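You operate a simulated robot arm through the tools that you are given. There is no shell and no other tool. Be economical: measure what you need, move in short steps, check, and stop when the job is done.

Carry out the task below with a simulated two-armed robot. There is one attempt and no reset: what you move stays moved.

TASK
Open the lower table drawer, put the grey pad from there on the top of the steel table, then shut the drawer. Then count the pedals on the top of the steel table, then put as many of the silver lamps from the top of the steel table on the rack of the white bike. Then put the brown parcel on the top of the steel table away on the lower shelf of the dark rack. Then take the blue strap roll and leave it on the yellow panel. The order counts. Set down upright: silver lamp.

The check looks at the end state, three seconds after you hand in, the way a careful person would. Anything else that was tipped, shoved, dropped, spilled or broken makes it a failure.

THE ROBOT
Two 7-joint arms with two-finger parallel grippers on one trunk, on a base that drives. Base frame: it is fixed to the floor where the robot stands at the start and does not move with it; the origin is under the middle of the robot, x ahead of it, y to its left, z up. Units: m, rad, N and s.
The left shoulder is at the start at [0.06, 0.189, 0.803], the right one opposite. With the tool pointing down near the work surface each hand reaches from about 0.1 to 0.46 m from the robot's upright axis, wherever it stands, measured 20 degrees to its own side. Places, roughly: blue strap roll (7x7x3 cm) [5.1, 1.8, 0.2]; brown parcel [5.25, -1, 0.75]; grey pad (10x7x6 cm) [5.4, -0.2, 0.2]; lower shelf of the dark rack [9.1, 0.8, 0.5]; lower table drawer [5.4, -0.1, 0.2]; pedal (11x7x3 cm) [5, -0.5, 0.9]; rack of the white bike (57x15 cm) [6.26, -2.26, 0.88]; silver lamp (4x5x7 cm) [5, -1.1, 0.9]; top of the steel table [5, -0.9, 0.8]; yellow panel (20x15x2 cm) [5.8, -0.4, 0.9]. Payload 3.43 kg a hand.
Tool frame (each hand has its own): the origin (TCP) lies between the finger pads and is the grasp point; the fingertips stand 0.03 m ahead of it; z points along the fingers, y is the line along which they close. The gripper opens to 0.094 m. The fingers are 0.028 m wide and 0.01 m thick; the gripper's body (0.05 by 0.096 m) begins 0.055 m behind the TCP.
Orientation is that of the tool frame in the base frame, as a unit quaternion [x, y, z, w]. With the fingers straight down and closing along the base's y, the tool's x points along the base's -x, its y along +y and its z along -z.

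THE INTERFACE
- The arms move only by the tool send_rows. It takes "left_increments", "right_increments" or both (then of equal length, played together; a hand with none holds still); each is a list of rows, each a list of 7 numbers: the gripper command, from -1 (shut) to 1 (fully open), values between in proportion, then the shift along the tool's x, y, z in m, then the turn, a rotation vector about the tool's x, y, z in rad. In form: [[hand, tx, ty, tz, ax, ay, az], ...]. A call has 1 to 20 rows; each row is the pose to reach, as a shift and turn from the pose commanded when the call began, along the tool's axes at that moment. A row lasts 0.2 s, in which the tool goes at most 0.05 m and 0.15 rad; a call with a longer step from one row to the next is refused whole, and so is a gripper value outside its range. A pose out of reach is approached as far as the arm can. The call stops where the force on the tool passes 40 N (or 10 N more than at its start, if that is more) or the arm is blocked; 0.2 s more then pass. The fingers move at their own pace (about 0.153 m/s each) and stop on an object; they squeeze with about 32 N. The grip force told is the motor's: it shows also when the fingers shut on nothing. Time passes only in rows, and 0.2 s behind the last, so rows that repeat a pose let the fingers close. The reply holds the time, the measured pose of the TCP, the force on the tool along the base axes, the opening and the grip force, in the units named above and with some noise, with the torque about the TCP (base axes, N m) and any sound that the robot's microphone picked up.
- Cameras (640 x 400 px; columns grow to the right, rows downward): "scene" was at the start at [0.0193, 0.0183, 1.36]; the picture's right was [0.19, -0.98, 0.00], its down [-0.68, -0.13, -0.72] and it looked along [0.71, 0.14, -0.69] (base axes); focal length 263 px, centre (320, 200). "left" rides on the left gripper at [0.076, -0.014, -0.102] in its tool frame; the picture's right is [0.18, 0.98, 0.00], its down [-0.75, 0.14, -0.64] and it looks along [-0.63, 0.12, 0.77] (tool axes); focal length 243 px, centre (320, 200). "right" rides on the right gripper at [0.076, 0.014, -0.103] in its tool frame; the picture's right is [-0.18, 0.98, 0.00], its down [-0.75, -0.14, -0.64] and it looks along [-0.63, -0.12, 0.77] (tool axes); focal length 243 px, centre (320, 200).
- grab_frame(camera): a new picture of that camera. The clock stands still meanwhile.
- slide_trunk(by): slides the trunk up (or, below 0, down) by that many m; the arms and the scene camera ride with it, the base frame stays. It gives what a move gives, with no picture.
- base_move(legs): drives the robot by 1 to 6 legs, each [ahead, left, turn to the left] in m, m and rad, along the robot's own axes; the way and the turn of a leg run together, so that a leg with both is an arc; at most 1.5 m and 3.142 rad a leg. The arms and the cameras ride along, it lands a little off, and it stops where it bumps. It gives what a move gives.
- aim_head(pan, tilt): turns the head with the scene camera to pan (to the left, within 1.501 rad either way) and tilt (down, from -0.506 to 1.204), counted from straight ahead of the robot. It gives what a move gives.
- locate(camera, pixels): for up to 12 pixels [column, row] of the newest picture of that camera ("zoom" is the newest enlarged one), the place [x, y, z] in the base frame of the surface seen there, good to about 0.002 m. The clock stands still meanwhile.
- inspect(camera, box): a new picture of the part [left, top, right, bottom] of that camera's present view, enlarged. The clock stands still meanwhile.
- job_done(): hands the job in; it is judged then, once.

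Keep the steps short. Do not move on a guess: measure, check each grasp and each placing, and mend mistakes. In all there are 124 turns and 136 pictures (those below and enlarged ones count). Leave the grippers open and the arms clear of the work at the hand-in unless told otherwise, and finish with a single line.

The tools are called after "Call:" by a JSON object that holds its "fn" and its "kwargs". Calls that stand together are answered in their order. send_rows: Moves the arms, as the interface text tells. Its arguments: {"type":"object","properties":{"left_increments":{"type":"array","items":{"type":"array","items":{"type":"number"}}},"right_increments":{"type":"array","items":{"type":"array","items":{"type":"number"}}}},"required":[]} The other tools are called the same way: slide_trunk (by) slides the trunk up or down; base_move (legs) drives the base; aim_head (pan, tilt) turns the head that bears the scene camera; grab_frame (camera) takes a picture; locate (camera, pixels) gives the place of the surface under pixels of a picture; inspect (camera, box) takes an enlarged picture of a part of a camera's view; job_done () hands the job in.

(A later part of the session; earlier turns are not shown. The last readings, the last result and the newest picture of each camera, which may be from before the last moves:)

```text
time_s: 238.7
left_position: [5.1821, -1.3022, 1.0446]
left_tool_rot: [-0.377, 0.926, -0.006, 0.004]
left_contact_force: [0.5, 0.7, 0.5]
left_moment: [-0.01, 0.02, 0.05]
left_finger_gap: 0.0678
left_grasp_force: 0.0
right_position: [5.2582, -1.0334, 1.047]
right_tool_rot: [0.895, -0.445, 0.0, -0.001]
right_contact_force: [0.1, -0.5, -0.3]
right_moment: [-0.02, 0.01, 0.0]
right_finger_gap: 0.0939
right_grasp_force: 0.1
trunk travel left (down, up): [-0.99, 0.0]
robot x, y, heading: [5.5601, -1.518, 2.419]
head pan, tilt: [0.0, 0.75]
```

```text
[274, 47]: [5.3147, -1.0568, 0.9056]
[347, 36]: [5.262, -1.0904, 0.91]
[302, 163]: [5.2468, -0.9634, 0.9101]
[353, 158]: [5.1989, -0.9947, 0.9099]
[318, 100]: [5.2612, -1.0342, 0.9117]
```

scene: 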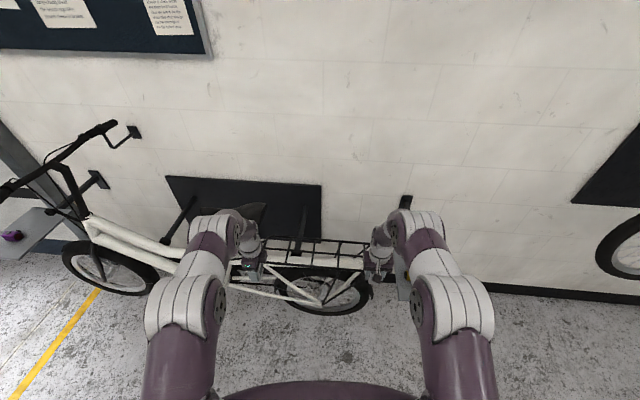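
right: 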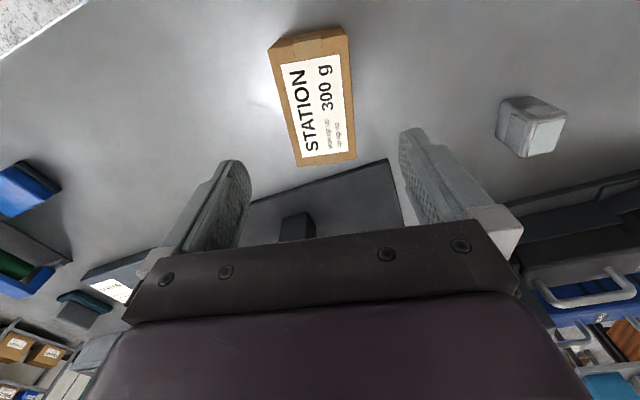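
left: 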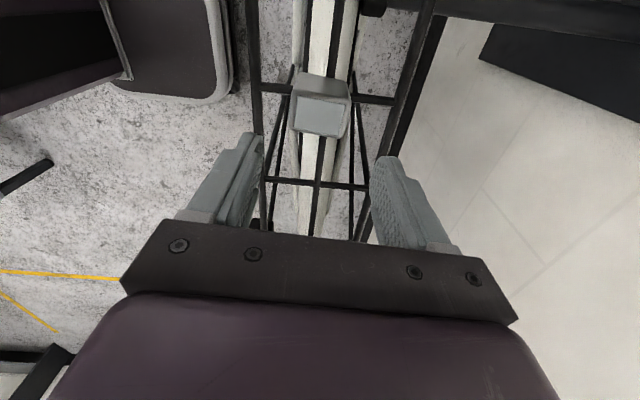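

Fine-correct and lower onto the parcel, then grip.

Call:
{"fn": "send_rows", "kwargs": {"right_increments": [[1, -0.007, -0.002, 0.02, 0, 0, 0.07], [1, -0.007, -0.002, 0.06, 0, 0, 0.07], [1, -0.007, -0.002, 0.1, 0, 0, 0.07], [1, -0.007, -0.002, 0.135, 0, 0, 0.07], [1, -0.007, -0.002, 0.16, 0, 0, 0.07], [1, -0.007, -0.002, 0.16, 0, 0, 0.07], [-1, -0.007, -0.002, 0.16, 0, 0, 0.07], [-1, -0.007, -0.002, 0.16, 0, 0, 0.07], [-1, -0.007, -0.002, 0.16, 0, 0, 0.07], [-1, -0.007, -0.002, 0.16, 0, 0, 0.07]]}}

Call:
{"fn": "grab_frame", "kwargs": {"camera": "right"}}

```text
time_s: 240.9
left_position: [5.1799, -1.3028, 1.0449]
left_tool_rot: [-0.378, 0.926, -0.008, 0.003]
left_contact_force: [-0.3, -0.1, -0.5]
left_moment: [0.01, 0.03, -0.02]
left_finger_gap: 0.0684
left_grasp_force: 0.1
right_position: [5.2554, -1.0252, 0.8866]
right_tool_rot: [0.879, -0.476, -0.001, 0.0]
right_contact_force: [0.1, 1.4, 0.6]
right_moment: [0.0, 0.06, 0.02]
right_finger_gap: 0.0749
right_grasp_force: 31.8
trunk travel left (down, up): [-0.99, 0.0]
robot x, y, heading: [5.5631, -1.5174, 2.421]
head pan, tilt: [0.0, 0.75]
```

```text
54 pictures are left
```

right: 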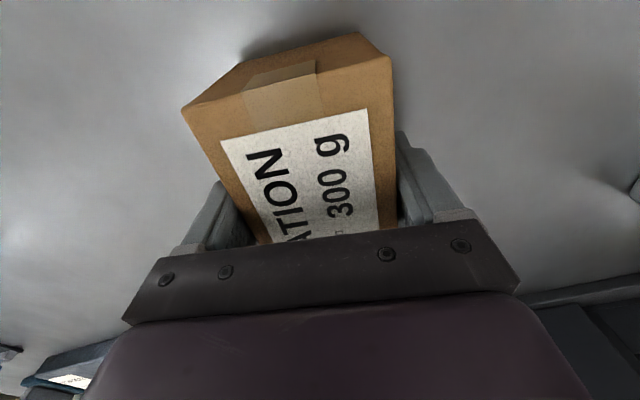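

Gap 7.5 cm, 32 N. Lift slowly and check.

Call:
{"fn": "send_rows", "kwargs": {"right_increments": [[-1, 0, 0, -0.01, 0, 0, 0], [-1, 0, 0, -0.02, 0, 0, 0], [-1, 0, 0, -0.035, 0, 0, 0], [-1, 0, 0, -0.05, 0, 0, 0], [-1, 0, 0, -0.075, 0, 0, 0], [-1, 0, 0, -0.1, 0, 0, 0], [-1, 0, 0, -0.13, 0, 0, 0], [-1, 0, 0, -0.16, 0, 0, 0]]}}

Call:
{"fn": "base_move", "kwargs": {"legs": [[-0.15, 0.0, 0.0]]}}

Call:
{"fn": "grab_frame", "kwargs": {"camera": "right"}}

```text
time_s: 242.7
left_position: [5.1804, -1.3026, 1.0443]
left_tool_rot: [-0.377, 0.926, -0.007, 0.004]
left_contact_force: [-0.6, -0.1, -0.3]
left_moment: [0.0, 0.0, 0.02]
left_finger_gap: 0.0683
left_grasp_force: 0.1
right_position: [5.2558, -1.0274, 1.0464]
right_tool_rot: [0.879, -0.476, 0.002, 0.0]
right_contact_force: [0.3, -0.2, -3.3]
right_moment: [0.01, -0.02, 0.02]
right_finger_gap: 0.0748
right_grasp_force: 32.1
trunk travel left (down, up): [-0.99, 0.0]
robot x, y, heading: [5.5576, -1.514, 2.416]
head pan, tilt: [0.0, 0.75]
```

```text
time_s: 244.0
left_position: [5.289, -1.3995, 1.042]
left_tool_rot: [-0.377, 0.926, -0.007, 0.004]
left_contact_force: [-0.6, -0.1, -0.1]
left_moment: [-0.02, -0.05, -0.03]
left_finger_gap: 0.0682
left_grasp_force: 0.0
right_position: [5.3654, -1.1241, 1.0451]
right_tool_rot: [0.88, -0.476, 0.001, 0.001]
right_contact_force: [0.9, -0.3, -3.2]
right_moment: [0.01, -0.03, -0.02]
right_finger_gap: 0.0746
right_grasp_force: 32.2
trunk travel left (down, up): [-0.99, 0.0]
robot x, y, heading: [5.673, -1.6132, 2.419]
head pan, tilt: [0.0, 0.75]
```

```text
53 pictures are left
```

right: 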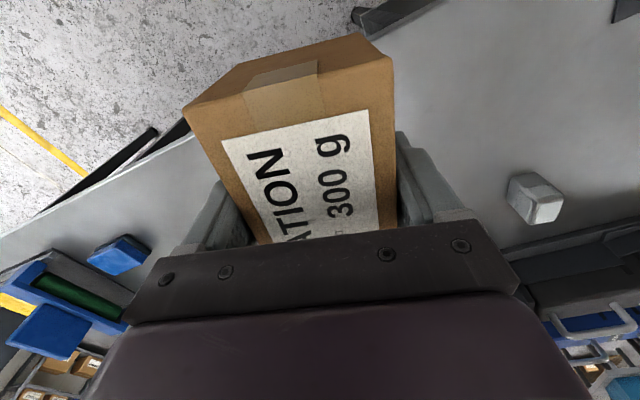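

Parcel held (3.2 N ≈ 330 g). The dark rack stands beyond the gate (l≈6.7). Back off, slide right along the aisle into the open, then turn.

Call:
{"fn": "base_move", "kwargs": {"legs": [[-0.1, 0.0, 0.0], [0.0, -1.4, 0.0], [0.0, -1.3, 0.0], [0.0, 0.0, 3.12]]}}

Call:
{"fn": "aim_head", "kwargs": {"pan": 0.5, "tilt": 0.5}}

Call:
{"fn": "grab_frame", "kwargs": {"camera": "scene"}}

```text
time_s: 265.4
left_position: [7.9217, 0.1566, 1.0434]
left_tool_rot: [0.914, 0.405, -0.004, -0.007]
left_contact_force: [-0.4, -0.7, 0.3]
left_moment: [0.02, 0.02, 0.0]
left_finger_gap: 0.0682
left_grasp_force: 0.0
right_position: [7.863, -0.1213, 1.0454]
right_tool_rot: [0.45, 0.893, 0.0, -0.001]
right_contact_force: [0.0, 0.0, -3.2]
right_moment: [-0.02, 0.02, -0.01]
right_finger_gap: 0.0743
right_grasp_force: 32.0
trunk travel left (down, up): [-0.99, 0.0]
robot x, y, heading: [7.5281, 0.3436, -0.664]
head pan, tilt: [0.0, 0.75]
```

```text
time_s: 266.3
left_position: [7.9213, 0.1561, 1.0442]
left_tool_rot: [0.914, 0.405, -0.004, -0.006]
left_contact_force: [0.4, -0.3, 0.4]
left_moment: [-0.01, -0.01, 0.02]
left_finger_gap: 0.0682
left_grasp_force: 0.0
right_position: [7.8628, -0.1217, 1.047]
right_tool_rot: [0.45, 0.893, 0.001, 0.0]
right_contact_force: [0.7, 0.2, -3.4]
right_moment: [0.01, -0.03, 0.0]
right_finger_gap: 0.0741
right_grasp_force: 32.0
trunk travel left (down, up): [-0.99, 0.0]
robot x, y, heading: [7.5264, 0.3479, -0.661]
head pan, tilt: [0.499, 0.499]
```

```text
52 pictures are left
```

scene: 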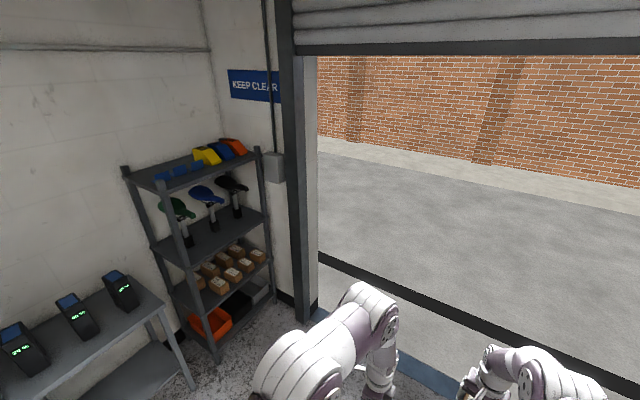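

The dark rack is visible: top shelf, tool shelf, a shelf of parcels, and a bottom one with trays. Zoom and measure.

Call:
{"fn": "inspect", "kwargs": {"camera": "scene", "box": [110, 130, 310, 360]}}

Call:
{"fn": "locate", "kwargs": {"camera": "scene", "pixels": [[205, 310], [272, 259], [180, 260], [262, 215], [150, 185], [255, 155], [215, 350], [300, 320], [185, 295], [240, 245], [250, 275], [230, 298]]}}

```text
1.74 times, centred on (210, 245) of scene
```

zoom: 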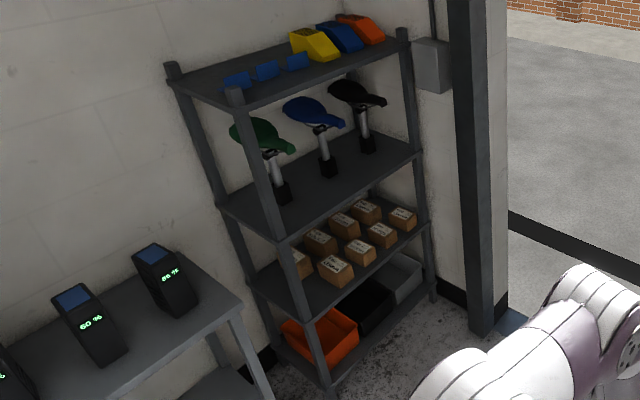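

```text
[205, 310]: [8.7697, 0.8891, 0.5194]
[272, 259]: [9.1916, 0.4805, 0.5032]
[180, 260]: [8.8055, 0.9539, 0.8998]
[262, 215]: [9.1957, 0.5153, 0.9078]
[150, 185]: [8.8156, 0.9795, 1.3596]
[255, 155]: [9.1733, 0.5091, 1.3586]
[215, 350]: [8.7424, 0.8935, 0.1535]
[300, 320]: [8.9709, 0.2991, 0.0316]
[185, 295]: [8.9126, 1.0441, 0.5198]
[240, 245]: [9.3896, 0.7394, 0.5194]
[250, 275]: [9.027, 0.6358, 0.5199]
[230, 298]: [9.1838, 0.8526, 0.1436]
```

The lower shelf (z≈0.52) faces −l, with front edge at l≈6.52; clearance to the shelf above ≈0.36 m. I check how tall my hand/wrist column is above the grip.

Call:
{"fn": "aim_head", "kwargs": {"pan": -0.3, "tilt": 0.9}}

Call:
{"fn": "grab_frame", "kwargs": {"camera": "scene"}}

```text
time_s: 267.4
left_position: [7.9207, 0.1581, 1.0445]
left_tool_rot: [0.914, 0.405, -0.005, -0.007]
left_contact_force: [-0.4, 1.2, -0.6]
left_moment: [0.02, 0.02, 0.01]
left_finger_gap: 0.0679
left_grasp_force: 0.0
right_position: [7.8621, -0.1225, 1.0452]
right_tool_rot: [0.449, 0.893, 0.0, 0.001]
right_contact_force: [0.9, -0.3, -2.5]
right_moment: [-0.04, 0.0, 0.01]
right_finger_gap: 0.0741
right_grasp_force: 32.0
trunk travel left (down, up): [-0.99, 0.0]
robot x, y, heading: [7.5302, 0.3456, -0.662]
head pan, tilt: [-0.3, 0.901]
```

```text
50 pictures are left
```

scene: 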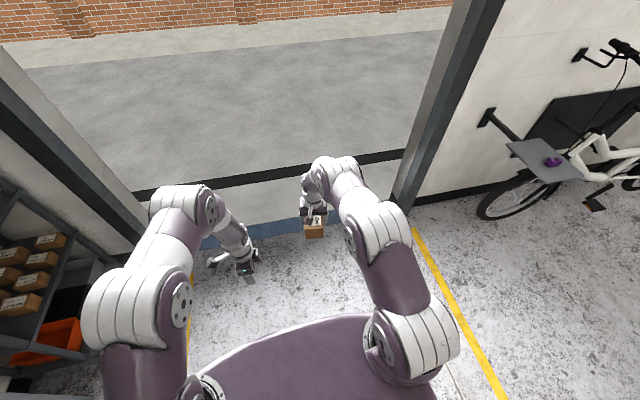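

Call:
{"fn": "locate", "kwargs": {"camera": "scene", "pixels": [[322, 162], [345, 165], [312, 190], [318, 208], [314, 222], [375, 205], [395, 300], [175, 190], [225, 225], [243, 255]]}}

```text
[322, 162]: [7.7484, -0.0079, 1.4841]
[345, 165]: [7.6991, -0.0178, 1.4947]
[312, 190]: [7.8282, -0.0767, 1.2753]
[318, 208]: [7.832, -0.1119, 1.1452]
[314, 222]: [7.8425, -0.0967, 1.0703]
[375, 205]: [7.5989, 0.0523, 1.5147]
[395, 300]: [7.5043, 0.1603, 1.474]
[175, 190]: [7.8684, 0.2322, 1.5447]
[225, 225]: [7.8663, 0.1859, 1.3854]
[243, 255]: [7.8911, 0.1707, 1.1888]
```

The forearm slopes back, so a front-edge placement from above should fit. Turn to face the rack and approach to inspect free space on the shelf.

Call:
{"fn": "base_move", "kwargs": {"legs": [[0.0, 0.0, 1.498], [0.35, -0.7, 0.0]]}}

Call:
{"fn": "slide_trunk", "kwargs": {"by": -0.25}}

Call:
{"fn": "aim_head", "kwargs": {"pan": 0.0, "tilt": 0.6}}

Call:
{"fn": "grab_frame", "kwargs": {"camera": "scene"}}

```text
time_s: 275.3
left_position: [8.5228, 0.4765, 1.0437]
left_tool_rot: [0.407, 0.914, -0.007, -0.001]
left_contact_force: [-0.1, 0.2, 0.6]
left_moment: [-0.01, 0.02, 0.04]
left_finger_gap: 0.0682
left_grasp_force: 0.0
right_position: [8.7956, 0.3899, 1.0459]
right_tool_rot: [-0.266, 0.964, 0.0, 0.0]
right_contact_force: [0.6, 0.1, -3.2]
right_moment: [-0.01, 0.04, 0.01]
right_finger_gap: 0.0742
right_grasp_force: 31.4
trunk travel left (down, up): [-0.99, 0.0]
robot x, y, heading: [8.2979, 0.1075, 0.812]
head pan, tilt: [-0.3, 0.901]
```

```text
time_s: 277.9
left_position: [8.5235, 0.4755, 0.7939]
left_tool_rot: [0.407, 0.913, -0.006, -0.002]
left_contact_force: [-0.2, -0.2, 0.4]
left_moment: [-0.03, 0.0, 0.04]
left_finger_gap: 0.0681
left_grasp_force: 0.0
right_position: [8.7951, 0.3895, 0.7979]
right_tool_rot: [-0.266, 0.964, 0.0, 0.0]
right_contact_force: [-0.2, -0.2, -3.5]
right_moment: [-0.07, -0.02, -0.03]
right_finger_gap: 0.0742
right_grasp_force: 32.0
trunk travel left (down, up): [-0.74, 0.25]
robot x, y, heading: [8.2984, 0.1021, 0.809]
head pan, tilt: [-0.3, 0.901]
```

```text
time_s: 278.7
left_position: [8.5239, 0.4756, 0.7933]
left_tool_rot: [0.406, 0.914, -0.007, -0.003]
left_contact_force: [0.6, -0.1, -0.7]
left_moment: [0.0, 0.01, 0.0]
left_finger_gap: 0.0682
left_grasp_force: 0.0
right_position: [8.7957, 0.3892, 0.7963]
right_tool_rot: [-0.266, 0.964, 0.0, -0.001]
right_contact_force: [0.0, -0.2, -3.7]
right_moment: [-0.02, -0.01, 0.01]
right_finger_gap: 0.074
right_grasp_force: 32.2
trunk travel left (down, up): [-0.74, 0.25]
robot x, y, heading: [8.2939, 0.1051, 0.805]
head pan, tilt: [0.0, 0.6]
```

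```text
49 pictures are left
```

scene: 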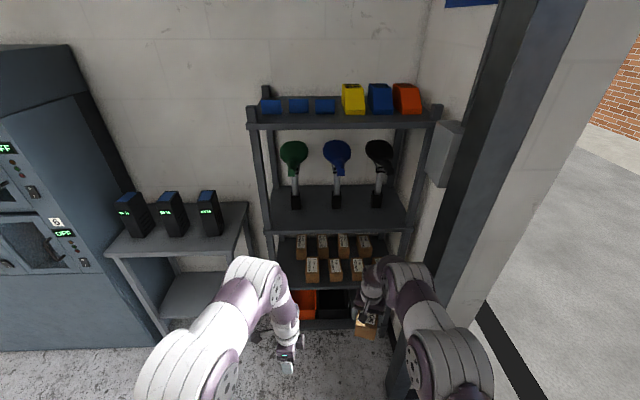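

Call:
{"fn": "inspect", "kwargs": {"camera": "scene", "box": [250, 215, 430, 350]}}

Call:
{"fn": "locate", "kwargs": {"camera": "zoom", "pixels": [[110, 240], [160, 240], [180, 258], [210, 240], [240, 235], [300, 235], [400, 235], [355, 258], [350, 180], [395, 205], [130, 180], [420, 210]]}}

```text
2.96 times, centred on (340, 282) of scene
```

zoom: 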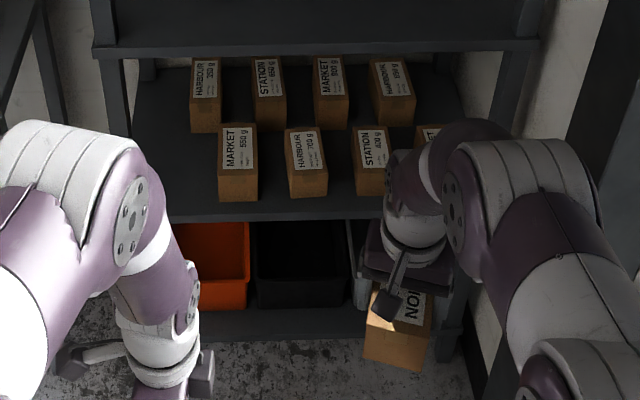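

```text
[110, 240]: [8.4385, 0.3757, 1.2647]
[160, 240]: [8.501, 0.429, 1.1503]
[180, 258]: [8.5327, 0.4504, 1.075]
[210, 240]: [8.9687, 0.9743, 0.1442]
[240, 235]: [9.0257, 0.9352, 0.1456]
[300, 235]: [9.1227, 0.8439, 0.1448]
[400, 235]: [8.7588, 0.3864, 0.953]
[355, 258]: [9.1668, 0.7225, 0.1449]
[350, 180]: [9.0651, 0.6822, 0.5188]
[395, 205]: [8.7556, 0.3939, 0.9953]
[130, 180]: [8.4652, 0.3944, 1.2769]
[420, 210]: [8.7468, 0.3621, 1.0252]
```

The front-left of the lower shelf (zoom ≈(175,180)) is free. Measure it.

Call:
{"fn": "locate", "kwargs": {"camera": "zoom", "pixels": [[150, 195], [165, 210], [210, 210], [175, 180], [212, 180], [222, 200], [257, 200], [195, 132], [150, 140], [330, 197], [300, 48], [160, 52]]}}

```text
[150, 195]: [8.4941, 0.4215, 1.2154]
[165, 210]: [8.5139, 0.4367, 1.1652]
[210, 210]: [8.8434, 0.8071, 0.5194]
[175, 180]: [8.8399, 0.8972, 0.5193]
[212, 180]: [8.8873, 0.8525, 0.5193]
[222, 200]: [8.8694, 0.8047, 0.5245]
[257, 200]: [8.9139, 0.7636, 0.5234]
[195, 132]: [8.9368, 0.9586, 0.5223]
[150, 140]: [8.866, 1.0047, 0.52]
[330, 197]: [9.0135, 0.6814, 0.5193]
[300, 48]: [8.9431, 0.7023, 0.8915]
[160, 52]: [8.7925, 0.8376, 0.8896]
```

Free patch: u 5.92–6.035, l 6.515–6.69. I'll set the parcel on the front edge from above and then nudge it fully in. First check the neighbouring phone table for clearance.

Call:
{"fn": "locate", "kwargs": {"camera": "scene", "pixels": [[110, 253], [228, 255], [248, 206], [165, 330], [235, 250], [262, 300], [275, 280], [258, 180]]}}

Call:
{"fn": "send_rows", "kwargs": {"left_increments": [[-1, 0.03, 0, -0.03, 0, 0, 0], [-1, 0.07, 0, -0.06, 0, 0, 0], [-1, 0.11, 0, -0.09, 0, 0, 0], [-1, 0.13, 0, -0.12, 0, 0, 0], [-1, 0.13, 0, -0.15, 0, 0, 0]], "right_increments": [[-1, 0, 0, 0, 0, 0, -0.06], [-1, 0, 0, 0, 0, 0, -0.12], [-1, 0, 0, 0, 0, 0, -0.18], [-1, 0, 0, 0, 0, 0, -0.24], [-1, 0, 0, 0, 0, 0, -0.28]]}}

```text
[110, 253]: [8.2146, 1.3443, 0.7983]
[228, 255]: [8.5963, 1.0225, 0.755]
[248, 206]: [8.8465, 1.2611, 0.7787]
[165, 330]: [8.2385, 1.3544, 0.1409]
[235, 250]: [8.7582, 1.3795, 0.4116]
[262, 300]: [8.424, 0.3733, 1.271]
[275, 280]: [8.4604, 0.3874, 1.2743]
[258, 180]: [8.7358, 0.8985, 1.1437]
```

```text
time_s: 279.9
left_position: [8.4376, 0.5745, 0.9446]
left_tool_rot: [0.406, 0.914, -0.007, -0.002]
left_contact_force: [0.5, -0.5, -0.1]
left_moment: [0.0, -0.03, 0.0]
left_finger_gap: 0.0
left_grasp_force: 32.1
right_position: [8.7945, 0.3897, 0.7956]
right_tool_rot: [-0.398, 0.917, 0.0, 0.0]
right_contact_force: [1.3, -0.4, -2.6]
right_moment: [0.0, 0.0, 0.01]
right_finger_gap: 0.0741
right_grasp_force: 32.2
trunk travel left (down, up): [-0.74, 0.25]
robot x, y, heading: [8.297, 0.1026, 0.81]
head pan, tilt: [0.0, 0.6]
```

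Pull the left hand back, then shift the base 0.29 m left and square up.

Call:
{"fn": "send_rows", "kwargs": {"left_increments": [[-1, 0, -0.04, 0, 0, 0, 0], [-1, 0, -0.08, 0, 0, 0, 0], [-1, 0, -0.12, 0, 0, 0, 0], [-1, 0, -0.15, 0, 0, 0, 0]]}}

Call:
{"fn": "base_move", "kwargs": {"legs": [[0.0, 0.0, 0.026], [0.1, 0.28, 0.0]]}}

Call:
{"fn": "grab_frame", "kwargs": {"camera": "right"}}

```text
time_s: 280.9
left_position: [8.3248, 0.4733, 0.9442]
left_tool_rot: [0.407, 0.913, -0.006, -0.002]
left_contact_force: [-0.9, 0.4, -0.4]
left_moment: [-0.03, -0.03, 0.02]
left_finger_gap: 0.0003
left_grasp_force: 32.0
right_position: [8.7949, 0.3893, 0.7959]
right_tool_rot: [-0.398, 0.917, 0.0, 0.0]
right_contact_force: [-0.1, -0.3, -3.0]
right_moment: [-0.01, -0.02, 0.0]
right_finger_gap: 0.0746
right_grasp_force: 32.1
trunk travel left (down, up): [-0.74, 0.25]
robot x, y, heading: [8.2967, 0.1099, 0.813]
head pan, tilt: [0.0, 0.6]
```

```text
time_s: 283.3
left_position: [8.1688, 0.7415, 0.9449]
left_tool_rot: [0.392, 0.92, -0.008, -0.003]
left_contact_force: [0.0, 0.0, -0.1]
left_moment: [-0.01, 0.02, 0.01]
left_finger_gap: 0.0
left_grasp_force: 32.3
right_position: [8.6396, 0.6703, 0.7966]
right_tool_rot: [-0.412, 0.911, 0.0, -0.001]
right_contact_force: [0.5, 0.0, -3.2]
right_moment: [-0.03, 0.01, 0.0]
right_finger_gap: 0.0742
right_grasp_force: 32.0
trunk travel left (down, up): [-0.74, 0.25]
robot x, y, heading: [8.1473, 0.3695, 0.836]
head pan, tilt: [0.0, 0.6]
```

```text
47 pictures are left
```

right: 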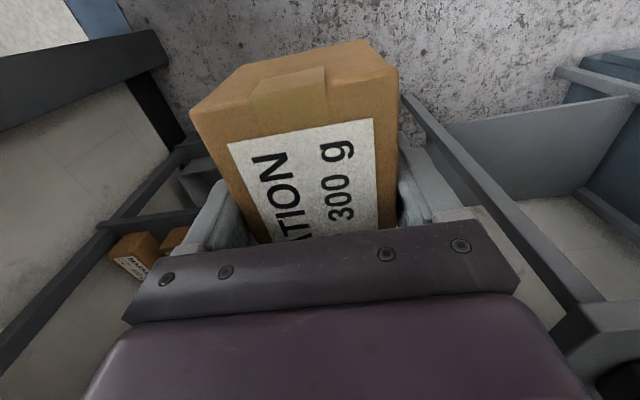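

Measure the rack's left post (right in the picture) and the shelf edge before going in; lower to shelf height first.

Call:
{"fn": "slide_trunk", "kwargs": {"by": -0.21}}

Call:
{"fn": "grab_frame", "kwargs": {"camera": "right"}}

Call:
{"fn": "grab_frame", "kwargs": {"camera": "scene"}}

```text
time_s: 285.6
left_position: [8.1676, 0.7409, 0.735]
left_tool_rot: [0.393, 0.919, -0.008, -0.002]
left_contact_force: [-0.6, -0.3, 0.0]
left_moment: [-0.01, 0.0, 0.02]
left_finger_gap: 0.0002
left_grasp_force: 31.8
right_position: [8.6405, 0.6711, 0.5861]
right_tool_rot: [-0.412, 0.911, 0.0, 0.0]
right_contact_force: [0.5, 0.4, -2.0]
right_moment: [-0.02, -0.01, 0.01]
right_finger_gap: 0.0743
right_grasp_force: 32.1
trunk travel left (down, up): [-0.53, 0.46]
robot x, y, heading: [8.1503, 0.3698, 0.835]
head pan, tilt: [0.0, 0.6]
```

```text
46 pictures are left
```

right: 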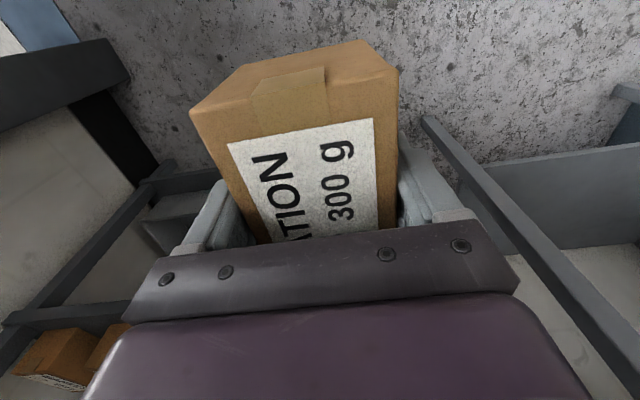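

```text
45 pictures are left
```

scene: 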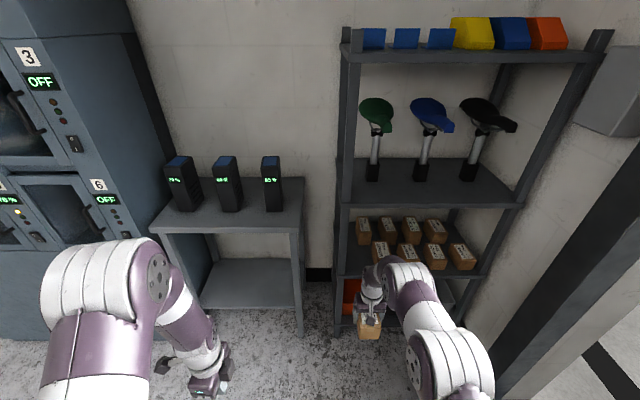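

Call:
{"fn": "locate", "kwargs": {"camera": "right", "pixels": [[440, 140], [475, 180], [520, 235], [505, 240], [165, 180], [60, 300]]}}

Call:
{"fn": "inspect", "kwargs": {"camera": "scene", "box": [320, 180, 500, 350]}}

Call:
{"fn": "locate", "kwargs": {"camera": "zoom", "pixels": [[75, 105], [100, 215], [90, 340], [190, 330], [170, 230], [190, 290], [60, 200], [115, 330]]}}

```text
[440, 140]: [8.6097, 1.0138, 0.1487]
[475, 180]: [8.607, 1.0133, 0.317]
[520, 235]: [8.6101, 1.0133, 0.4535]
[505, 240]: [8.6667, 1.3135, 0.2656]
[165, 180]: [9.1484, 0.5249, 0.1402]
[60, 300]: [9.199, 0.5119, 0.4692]
```

```text
2.35 times, centred on (410, 265) of scene
```

zoom: 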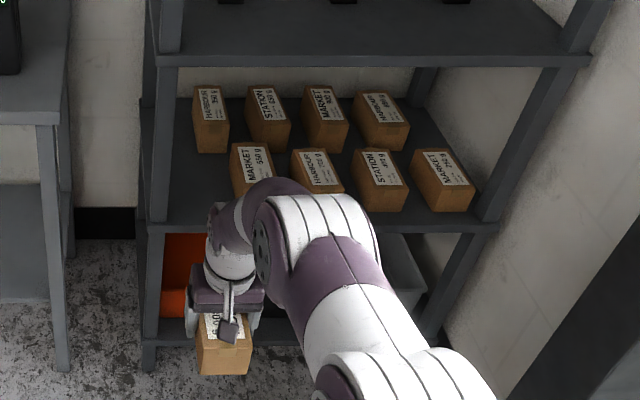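

```text
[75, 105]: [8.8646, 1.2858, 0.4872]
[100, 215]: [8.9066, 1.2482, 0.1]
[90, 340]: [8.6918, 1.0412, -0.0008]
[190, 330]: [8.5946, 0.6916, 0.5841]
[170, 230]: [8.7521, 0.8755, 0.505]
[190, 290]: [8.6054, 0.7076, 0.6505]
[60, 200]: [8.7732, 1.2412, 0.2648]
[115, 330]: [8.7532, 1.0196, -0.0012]
```

Post side is at u≈5.90; enough room. Check how far forward the wrist/forearm is at upper-shelf height.

Call:
{"fn": "locate", "kwargs": {"camera": "zoom", "pixels": [[225, 210], [240, 200], [265, 185], [290, 195], [320, 200], [230, 240], [222, 265], [210, 215]]}}

```text
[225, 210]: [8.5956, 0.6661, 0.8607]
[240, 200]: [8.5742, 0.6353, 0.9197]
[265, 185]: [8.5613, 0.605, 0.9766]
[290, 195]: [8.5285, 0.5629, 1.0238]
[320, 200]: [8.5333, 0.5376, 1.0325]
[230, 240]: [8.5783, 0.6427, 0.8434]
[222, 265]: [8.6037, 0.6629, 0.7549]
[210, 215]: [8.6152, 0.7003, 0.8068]
```

The forearm is a bit too upright for the upper shelf's edge. I raise the hand relative to the trunk and lower the trunk, making the forearm lean back more.

Call:
{"fn": "send_rows", "kwargs": {"right_increments": [[-1, 0, 0, -0.04, 0, 0, 0], [-1, 0, 0, -0.08, 0, 0, 0], [-1, -0.02, 0, -0.12, 0, 0, 0], [-1, -0.04, 0, -0.16, 0, 0, 0], [-1, -0.06, 0, -0.2, 0, 0, 0]]}}

Call:
{"fn": "slide_trunk", "kwargs": {"by": -0.21}}

Call:
{"fn": "inspect", "kwargs": {"camera": "scene", "box": [300, 160, 520, 330]}}

```text
time_s: 286.8
left_position: [8.1689, 0.7425, 0.7363]
left_tool_rot: [0.393, 0.92, -0.007, -0.002]
left_contact_force: [0.9, 0.0, -0.1]
left_moment: [-0.01, 0.0, 0.01]
left_finger_gap: 0.0
left_grasp_force: 31.9
right_position: [8.6653, 0.6966, 0.768]
right_tool_rot: [-0.412, 0.911, -0.001, -0.002]
right_contact_force: [1.7, -1.1, -2.2]
right_moment: [0.0, 0.01, -0.05]
right_finger_gap: 0.0741
right_grasp_force: 31.7
right hand out of reach, approached as far as the arm can: row 5
trunk travel left (down, up): [-0.53, 0.46]
robot x, y, heading: [8.1493, 0.3699, 0.831]
head pan, tilt: [0.0, 0.6]
```

```text
time_s: 289.0
left_position: [8.1684, 0.7412, 0.5252]
left_tool_rot: [0.394, 0.919, -0.008, -0.002]
left_contact_force: [-1.1, -0.1, -1.1]
left_moment: [-0.03, 0.01, -0.01]
left_finger_gap: 0.0002
left_grasp_force: 32.1
right_position: [8.6658, 0.6974, 0.5591]
right_tool_rot: [-0.412, 0.911, 0.0, 0.0]
right_contact_force: [-0.5, -0.9, -3.3]
right_moment: [-0.04, -0.03, 0.01]
right_finger_gap: 0.0742
right_grasp_force: 32.3
trunk travel left (down, up): [-0.32, 0.67]
robot x, y, heading: [8.1527, 0.3699, 0.834]
head pan, tilt: [0.0, 0.6]
```

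```text
2.35 times, centred on (410, 245) of scene
```

zoom: 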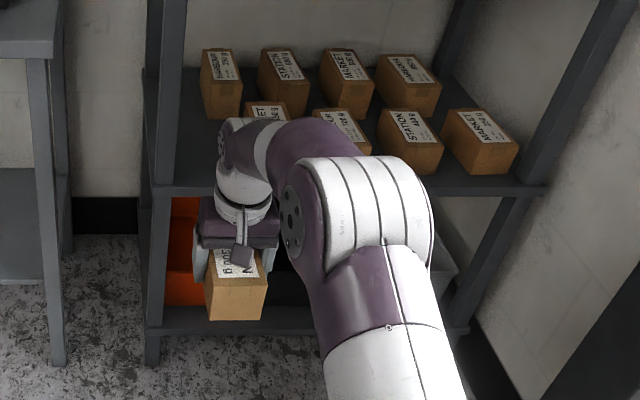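

Call:
{"fn": "locate", "kwargs": {"camera": "zoom", "pixels": [[225, 130], [240, 120], [265, 125], [300, 125], [340, 150], [370, 170], [225, 165], [240, 190], [350, 240], [240, 225]]}}

```text
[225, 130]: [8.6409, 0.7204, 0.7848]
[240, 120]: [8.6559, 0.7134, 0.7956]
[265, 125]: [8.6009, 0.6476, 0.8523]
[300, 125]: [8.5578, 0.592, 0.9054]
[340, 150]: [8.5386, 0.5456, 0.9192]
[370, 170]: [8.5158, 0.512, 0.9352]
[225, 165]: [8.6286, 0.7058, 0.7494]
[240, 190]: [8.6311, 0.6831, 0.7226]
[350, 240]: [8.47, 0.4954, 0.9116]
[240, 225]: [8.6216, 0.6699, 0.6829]
```

The forearm now leans back enough (top <0.80 near the hand). Raise 2.5 cm and drive in 0.2 m, then look.

Call:
{"fn": "slide_trunk", "kwargs": {"by": 0.025}}

Call:
{"fn": "base_move", "kwargs": {"legs": [[0.19, -0.01, 0.0]]}}

Call:
{"fn": "inspect", "kwargs": {"camera": "scene", "box": [270, 160, 490, 330]}}

Call:
{"fn": "grab_frame", "kwargs": {"camera": "right"}}

```text
time_s: 289.8
left_position: [8.1674, 0.7418, 0.551]
left_tool_rot: [0.393, 0.92, -0.008, -0.002]
left_contact_force: [-0.3, 0.8, 0.6]
left_moment: [-0.02, -0.01, 0.04]
left_finger_gap: 0.0001
left_grasp_force: 31.9
right_position: [8.6654, 0.6975, 0.5821]
right_tool_rot: [-0.412, 0.911, 0.0, -0.001]
right_contact_force: [-0.2, 0.3, -3.1]
right_moment: [-0.01, 0.06, 0.0]
right_finger_gap: 0.0743
right_grasp_force: 32.4
trunk travel left (down, up): [-0.345, 0.645]
robot x, y, heading: [8.1518, 0.3704, 0.839]
head pan, tilt: [0.0, 0.6]
```

```text
time_s: 291.3
left_position: [8.3039, 0.8772, 0.5501]
left_tool_rot: [0.392, 0.92, -0.008, -0.003]
left_contact_force: [-0.2, 0.0, 0.5]
left_moment: [-0.01, 0.0, -0.05]
left_finger_gap: 0.0
left_grasp_force: 31.7
right_position: [8.8, 0.8351, 0.583]
right_tool_rot: [-0.414, 0.91, 0.0, -0.001]
right_contact_force: [-0.2, 0.0, -2.9]
right_moment: [-0.04, 0.02, 0.02]
right_finger_gap: 0.0742
right_grasp_force: 32.5
trunk travel left (down, up): [-0.345, 0.645]
robot x, y, heading: [8.2856, 0.5073, 0.847]
head pan, tilt: [0.0, 0.6]
```

```text
2.35 times, centred on (380, 245) of scene
```

zoom: 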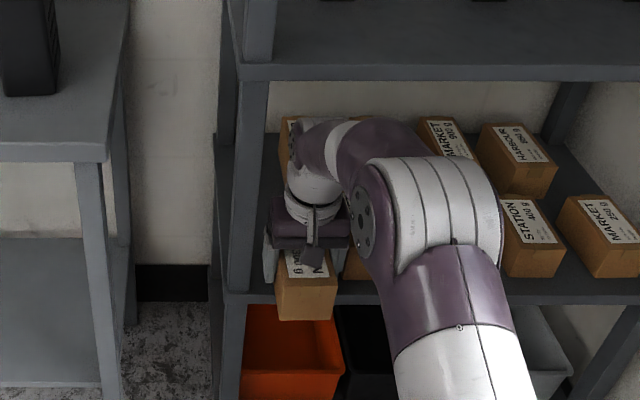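

```text
41 pictures are left
```

right: 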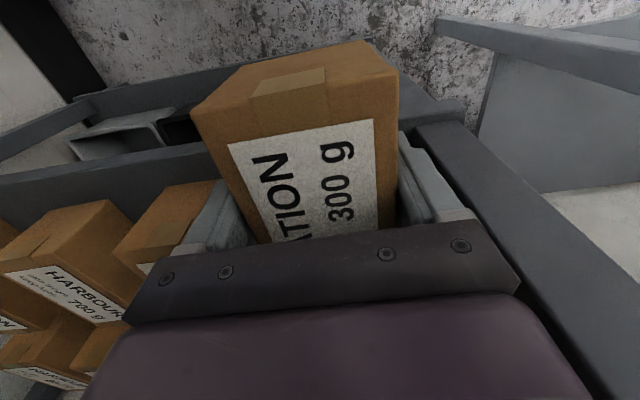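

Clear on both sides. Go 6 cm further in, then check.

Call:
{"fn": "base_move", "kwargs": {"legs": [[0.06, 0.0, -0.008]]}}

Call:
{"fn": "inspect", "kwargs": {"camera": "scene", "box": [270, 160, 490, 330]}}

Call:
{"fn": "locate", "kwargs": {"camera": "zoom", "pixels": [[285, 305], [345, 305], [300, 290], [330, 110], [340, 65], [380, 120], [300, 140]]}}

```text
time_s: 292.3
left_position: [8.3457, 0.922, 0.5495]
left_tool_rot: [0.396, 0.918, -0.007, -0.002]
left_contact_force: [0.2, -0.1, -0.6]
left_moment: [0.01, 0.0, -0.02]
left_finger_gap: 0.0
left_grasp_force: 32.5
right_position: [8.8427, 0.8753, 0.5812]
right_tool_rot: [-0.409, 0.913, 0.0, -0.001]
right_contact_force: [0.1, -0.4, -3.4]
right_moment: [-0.02, -0.02, 0.01]
right_finger_gap: 0.0741
right_grasp_force: 32.2
trunk travel left (down, up): [-0.345, 0.645]
robot x, y, heading: [8.3259, 0.5531, 0.829]
head pan, tilt: [0.0, 0.6]
```

```text
2.35 times, centred on (380, 245) of scene
```

zoom: 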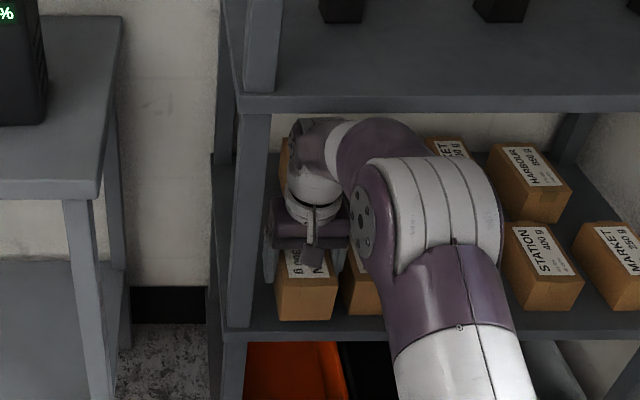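

```text
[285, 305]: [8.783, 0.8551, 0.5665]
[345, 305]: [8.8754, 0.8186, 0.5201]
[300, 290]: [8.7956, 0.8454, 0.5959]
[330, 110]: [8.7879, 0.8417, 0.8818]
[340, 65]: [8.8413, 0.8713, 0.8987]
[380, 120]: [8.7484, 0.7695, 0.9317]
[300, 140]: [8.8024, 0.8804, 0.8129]
```

Parcel near face is just inside the shelf edge; move 1.2 cm more, then lower to contact.

Call:
{"fn": "send_rows", "kwargs": {"right_increments": [[-1, -0.012, 0, 0, 0, 0, 0], [-1, -0.012, 0, 0.007, 0, 0, 0], [-1, -0.012, 0, 0.012, 0, 0, 0], [-1, -0.012, 0, 0.0145, 0, 0, 0], [-1, -0.012, 0, 0.0165, 0, 0, 0]]}}

Call:
{"fn": "grab_frame", "kwargs": {"camera": "right"}}

```text
time_s: 293.5
left_position: [8.3461, 0.9211, 0.5499]
left_tool_rot: [0.395, 0.918, -0.006, -0.001]
left_contact_force: [0.2, -0.3, -0.8]
left_moment: [0.0, 0.0, -0.02]
left_finger_gap: 0.0
left_grasp_force: 32.3
right_position: [8.8482, 0.8804, 0.5684]
right_tool_rot: [-0.41, 0.912, 0.001, 0.0]
right_contact_force: [-0.5, -2.4, 5.7]
right_moment: [0.11, 0.09, 0.06]
right_finger_gap: 0.074
right_grasp_force: 31.0
right hand out of reach, approached as far as the arm can: row 1, 2, 3, 4, 5
trunk travel left (down, up): [-0.345, 0.645]
robot x, y, heading: [8.3221, 0.5538, 0.832]
head pan, tilt: [0.0, 0.6]
```

```text
39 pictures are left
```

right: 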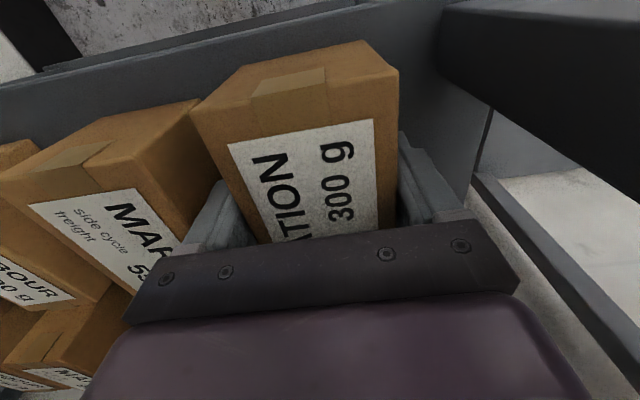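

Resting on the shelf (contact felt). Open modestly and withdraw straight back with the base.

Call:
{"fn": "send_rows", "kwargs": {"right_increments": [[0.85, 0, 0, 0, 0, 0, 0], [0.85, 0, 0, 0, 0, 0, 0], [0.85, 0, 0, 0, 0, 0, 0]]}}

Call:
{"fn": "grab_frame", "kwargs": {"camera": "right"}}

```text
time_s: 294.3
left_position: [8.3465, 0.9224, 0.5497]
left_tool_rot: [0.395, 0.919, -0.007, -0.002]
left_contact_force: [0.3, -0.5, -0.3]
left_moment: [-0.04, 0.0, 0.0]
left_finger_gap: 0.0
left_grasp_force: 32.3
right_position: [8.8479, 0.8807, 0.5664]
right_tool_rot: [-0.409, 0.913, -0.001, 0.0]
right_contact_force: [0.2, -0.2, 0.0]
right_moment: [0.0, 0.01, -0.02]
right_finger_gap: 0.0873
right_grasp_force: 0.0
trunk travel left (down, up): [-0.345, 0.645]
robot x, y, heading: [8.3223, 0.5508, 0.83]
head pan, tilt: [0.0, 0.6]
```

```text
38 pictures are left
```

right: 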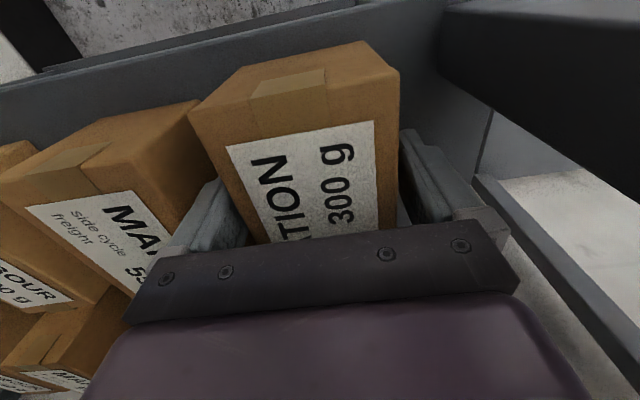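

The left finger is nearer the parcel; shift 3 mm that way for equal clearance, then back out.

Call:
{"fn": "send_rows", "kwargs": {"right_increments": [[0.87, 0, -0.003, -0.003, 0, 0, 0]]}}

Call:
{"fn": "base_move", "kwargs": {"legs": [[-0.1, 0.0, 0.0]]}}

Call:
{"fn": "grab_frame", "kwargs": {"camera": "right"}}

```text
time_s: 294.7
left_position: [8.3458, 0.9217, 0.5492]
left_tool_rot: [0.396, 0.918, -0.007, -0.002]
left_contact_force: [-0.7, 0.3, 0.6]
left_moment: [-0.02, 0.0, 0.0]
left_finger_gap: 0.0001
left_grasp_force: 31.5
right_position: [8.8496, 0.8788, 0.5687]
right_tool_rot: [-0.409, 0.912, 0.0, 0.0]
right_contact_force: [0.1, -0.8, -0.4]
right_moment: [0.03, -0.02, 0.02]
right_finger_gap: 0.0882
right_grasp_force: 0.0
trunk travel left (down, up): [-0.345, 0.645]
robot x, y, heading: [8.3229, 0.5531, 0.836]
head pan, tilt: [0.0, 0.6]
```

```text
time_s: 295.8
left_position: [8.277, 0.8477, 0.5506]
left_tool_rot: [0.394, 0.919, -0.007, -0.002]
left_contact_force: [0.4, 0.1, -0.3]
left_moment: [0.0, -0.06, 0.03]
left_finger_gap: 0.0
left_grasp_force: 32.0
right_position: [8.7808, 0.8057, 0.569]
right_tool_rot: [-0.409, 0.912, 0.0, 0.001]
right_contact_force: [0.1, -0.5, -0.3]
right_moment: [0.03, 0.01, 0.0]
right_finger_gap: 0.088
right_grasp_force: 0.0
trunk travel left (down, up): [-0.345, 0.645]
robot x, y, heading: [8.2533, 0.4773, 0.834]
head pan, tilt: [0.0, 0.6]
```

```text
37 pictures are left
```

right: 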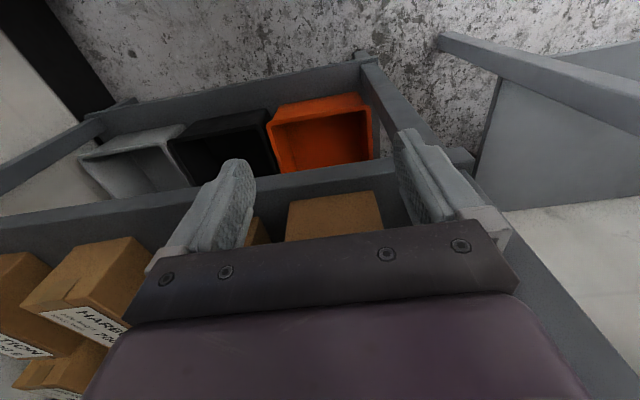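

Out cleanly; the parcel stays between. Back further and view the shelf.

Call:
{"fn": "base_move", "kwargs": {"legs": [[-0.35, 0.0, 0.0]]}}

Call:
{"fn": "inspect", "kwargs": {"camera": "scene", "box": [300, 140, 500, 300]}}

```text
time_s: 298.1
left_position: [8.0353, 0.5821, 0.5493]
left_tool_rot: [0.391, 0.92, -0.007, -0.002]
left_contact_force: [-0.4, 0.2, 0.1]
left_moment: [0.01, -0.02, 0.01]
left_finger_gap: 0.0001
left_grasp_force: 32.2
right_position: [8.5398, 0.543, 0.5689]
right_tool_rot: [-0.413, 0.911, 0.0, 0.001]
right_contact_force: [0.3, -0.3, 0.2]
right_moment: [-0.01, 0.01, 0.01]
right_finger_gap: 0.0878
right_grasp_force: 0.0
trunk travel left (down, up): [-0.345, 0.645]
robot x, y, heading: [8.0188, 0.2094, 0.839]
head pan, tilt: [0.0, 0.6]
```

```text
2.50 times, centred on (400, 220) of scene
```

zoom: 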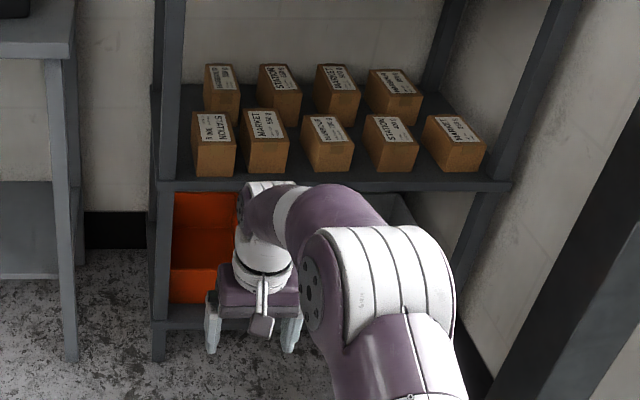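

Parcel stands on the lower shelf, labels up, nothing disturbed. Next the strap roll on the small cart: drive across the open floor facing the cart.

Call:
{"fn": "base_move", "kwargs": {"legs": [[-0.2, 0.0, 0.0], [0.0, 0.0, 1.568], [1.0, 0.6, 0.0], [0.9, 0.0, 0.0]]}}

Call:
{"fn": "aim_head", "kwargs": {"pan": 0.0, "tilt": 0.6}}

Call:
{"fn": "grab_frame", "kwargs": {"camera": "scene"}}

```text
time_s: 313.4
left_position: [5.6871, 0.8604, 0.5509]
left_tool_rot: [-0.386, 0.922, -0.007, 0.004]
left_contact_force: [0.5, 0.0, 0.2]
left_moment: [0.01, 0.02, -0.01]
left_finger_gap: 0.0
left_grasp_force: 31.5
right_position: [5.7118, 1.3666, 0.5688]
right_tool_rot: [0.94, -0.34, 0.0, 0.0]
right_contact_force: [-0.3, 0.5, 0.0]
right_moment: [-0.02, 0.0, 0.01]
right_finger_gap: 0.0883
right_grasp_force: 0.0
trunk travel left (down, up): [-0.345, 0.645]
robot x, y, heading: [6.0601, 0.8526, 2.435]
head pan, tilt: [0.0, 0.6]
```

```text
time_s: 314.0
left_position: [5.6869, 0.8602, 0.5493]
left_tool_rot: [-0.386, 0.923, -0.007, 0.004]
left_contact_force: [1.2, -0.3, 0.1]
left_moment: [0.02, 0.01, 0.04]
left_finger_gap: 0.0
left_grasp_force: 32.4
right_position: [5.7125, 1.3668, 0.5687]
right_tool_rot: [0.94, -0.341, 0.0, 0.0]
right_contact_force: [0.0, 0.5, 0.0]
right_moment: [-0.02, 0.02, -0.02]
right_finger_gap: 0.0879
right_grasp_force: 0.1
trunk travel left (down, up): [-0.345, 0.645]
robot x, y, heading: [6.0574, 0.851, 2.437]
head pan, tilt: [0.0, 0.6]
```

```text
35 pictures are left
```

scene: 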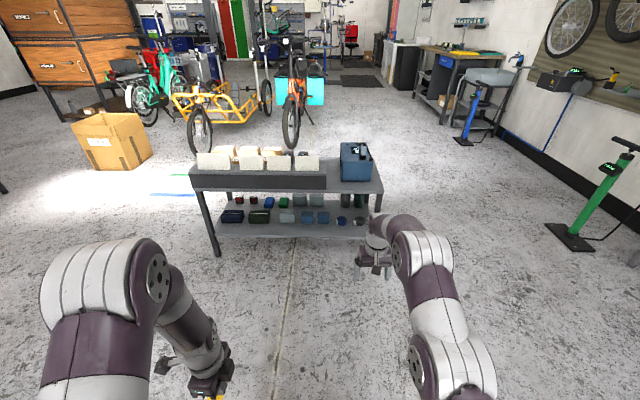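

The cart's long side faces me; items on the lower shelf. Zoom in.

Call:
{"fn": "inspect", "kwargs": {"camera": "scene", "box": [185, 140, 395, 260]}}

Call:
{"fn": "locate", "kwargs": {"camera": "zoom", "pixels": [[440, 250], [475, 245], [525, 245], [425, 242], [385, 240], [310, 235], [30, 90], [420, 130], [100, 300], [545, 245], [590, 150], [300, 160]]}}

```text
3.05 times, centred on (290, 200) of scene
```

zoom: 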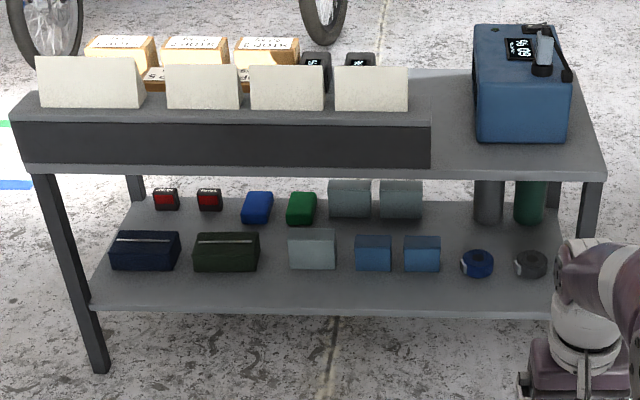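

```text
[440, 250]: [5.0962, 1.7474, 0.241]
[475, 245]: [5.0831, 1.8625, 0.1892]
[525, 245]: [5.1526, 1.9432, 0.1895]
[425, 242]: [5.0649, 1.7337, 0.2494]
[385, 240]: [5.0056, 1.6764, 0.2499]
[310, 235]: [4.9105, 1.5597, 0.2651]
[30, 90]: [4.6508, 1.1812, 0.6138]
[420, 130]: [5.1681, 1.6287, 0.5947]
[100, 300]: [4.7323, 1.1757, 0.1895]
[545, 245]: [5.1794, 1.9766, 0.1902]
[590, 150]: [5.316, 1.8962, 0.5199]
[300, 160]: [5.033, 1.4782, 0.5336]
```

Blue roll at zoom (477,263). Measure it, the shelf edge and deck edge.

Call:
{"fn": "locate", "kwargs": {"camera": "zoom", "pixels": [[477, 254], [477, 270], [463, 265], [491, 262], [477, 280], [477, 305], [477, 176], [530, 256], [422, 268], [422, 240], [560, 300], [515, 265]]}}

Call:
{"fn": "inspect", "kwargs": {"camera": "scene", "box": [310, 200, 390, 250]}}

```text
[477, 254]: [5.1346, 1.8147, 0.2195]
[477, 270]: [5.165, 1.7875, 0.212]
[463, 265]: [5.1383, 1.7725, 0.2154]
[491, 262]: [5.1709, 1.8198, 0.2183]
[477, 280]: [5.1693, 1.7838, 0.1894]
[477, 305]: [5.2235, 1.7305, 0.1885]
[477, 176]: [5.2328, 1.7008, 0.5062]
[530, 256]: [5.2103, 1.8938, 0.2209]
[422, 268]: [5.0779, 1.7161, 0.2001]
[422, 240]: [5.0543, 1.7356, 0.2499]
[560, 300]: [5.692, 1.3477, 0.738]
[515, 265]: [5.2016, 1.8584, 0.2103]
```

```text
8.00 times, centred on (350, 225) of scene
```

zoom: 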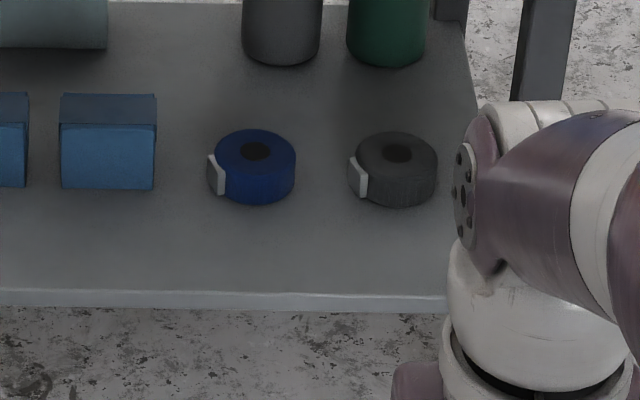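

The blue roll (centre ≈(5.152, 1.800), top z 0.22) lies 12 cm under the upper deck's edge, so I approach with the right hand pitched 45° forward. Tilt the right hand in free space and raise the left.

Call:
{"fn": "send_rows", "kwargs": {"left_increments": [[-1, 0, 0, -0.04, 0, 0, 0], [-1, 0, 0, -0.08, 0, 0, 0], [-1, 0, 0, -0.12, 0, 0, 0], [-1, 0, 0, -0.15, 0, 0, 0], [-1, 0, 0, -0.18, 0, 0, 0], [-1, 0, 0, -0.2, 0, 0, 0]], "right_increments": [[1, 0, 0, 0, 0, -0.14, 0], [1, 0, 0, 0, 0, -0.28, 0], [1, 0, 0, 0, 0, -0.42, 0], [1, 0, 0, 0, 0, -0.56, 0], [1, 0, 0, 0, 0, -0.7, 0], [1, 0, 0, 0, 0, -0.785, 0]]}}

Call:
{"fn": "base_move", "kwargs": {"legs": [[0.0, 0.0, -0.03], [0.3, 0.07, 0.0]]}}

Call:
{"fn": "slide_trunk", "kwargs": {"by": -0.24}}

Call:
{"fn": "grab_frame", "kwargs": {"camera": "right"}}

```text
time_s: 315.4
left_position: [5.6854, 0.8625, 0.7503]
left_tool_rot: [-0.385, 0.923, -0.006, 0.004]
left_contact_force: [-1.3, 0.7, 0.1]
left_moment: [-0.01, -0.02, -0.03]
left_finger_gap: 0.0002
left_grasp_force: 32.1
right_position: [5.7127, 1.3684, 0.5699]
right_tool_rot: [0.868, -0.314, -0.362, -0.13]
right_contact_force: [-0.4, -0.3, 0.0]
right_moment: [0.02, 0.01, -0.02]
right_finger_gap: 0.094
right_grasp_force: 0.0
right hand out of reach, approached as far as the arm can: row 5
trunk travel left (down, up): [-0.345, 0.645]
robot x, y, heading: [6.0578, 0.8499, 2.435]
head pan, tilt: [0.0, 0.6]
```

```text
time_s: 317.9
left_position: [5.4184, 1.0192, 0.7491]
left_tool_rot: [-0.373, 0.928, -0.007, 0.004]
left_contact_force: [-0.6, -0.2, 0.3]
left_moment: [0.04, 0.01, -0.01]
left_finger_gap: 0.0
left_grasp_force: 32.5
right_position: [5.4596, 1.523, 0.5698]
right_tool_rot: [0.864, -0.326, -0.358, -0.135]
right_contact_force: [-0.5, 0.8, -0.5]
right_moment: [-0.03, -0.01, -0.01]
right_finger_gap: 0.0938
right_grasp_force: 0.1
trunk travel left (down, up): [-0.345, 0.645]
robot x, y, heading: [5.7889, 0.9996, 2.41]
head pan, tilt: [0.0, 0.6]
```

```text
time_s: 320.4
left_position: [5.4173, 1.0199, 0.5092]
left_tool_rot: [-0.372, 0.928, -0.007, 0.004]
left_contact_force: [0.4, -0.6, 0.4]
left_moment: [0.02, -0.01, 0.0]
left_finger_gap: 0.0
left_grasp_force: 32.4
right_position: [5.4598, 1.5232, 0.3284]
right_tool_rot: [0.864, -0.326, -0.359, -0.135]
right_contact_force: [0.4, -0.4, 0.0]
right_moment: [0.02, -0.01, 0.01]
right_finger_gap: 0.0939
right_grasp_force: 0.1
trunk travel left (down, up): [-0.105, 0.885]
robot x, y, heading: [5.7892, 0.9964, 2.411]
head pan, tilt: [0.0, 0.6]
```

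```text
32 pictures are left
```

right: 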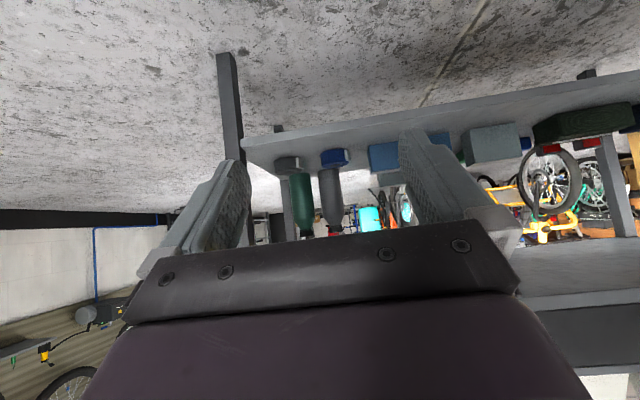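

In this (upside-down) view the blue roll is at (333,157), right between the fingers' line; grey at (288,163). Measure.

Call:
{"fn": "inspect", "kwargs": {"camera": "right", "box": [250, 110, 430, 220]}}

Call:
{"fn": "locate", "kwargs": {"camera": "zoom", "pixels": [[295, 150], [252, 170], [340, 165], [295, 178], [130, 190], [420, 160], [295, 115], [320, 170]]}}

```text
3.56 times, centred on (340, 165) of right
```

zoom: 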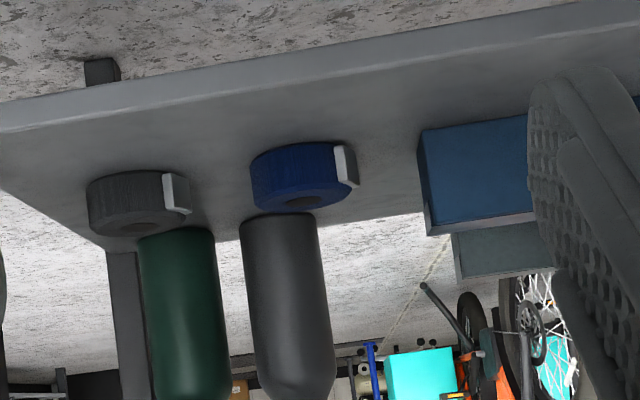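

```text
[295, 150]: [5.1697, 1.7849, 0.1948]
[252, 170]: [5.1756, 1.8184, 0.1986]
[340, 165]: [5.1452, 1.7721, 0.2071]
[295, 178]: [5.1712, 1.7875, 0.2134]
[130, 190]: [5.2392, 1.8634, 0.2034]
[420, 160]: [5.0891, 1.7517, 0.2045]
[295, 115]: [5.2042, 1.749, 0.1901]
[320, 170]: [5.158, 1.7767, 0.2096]
```

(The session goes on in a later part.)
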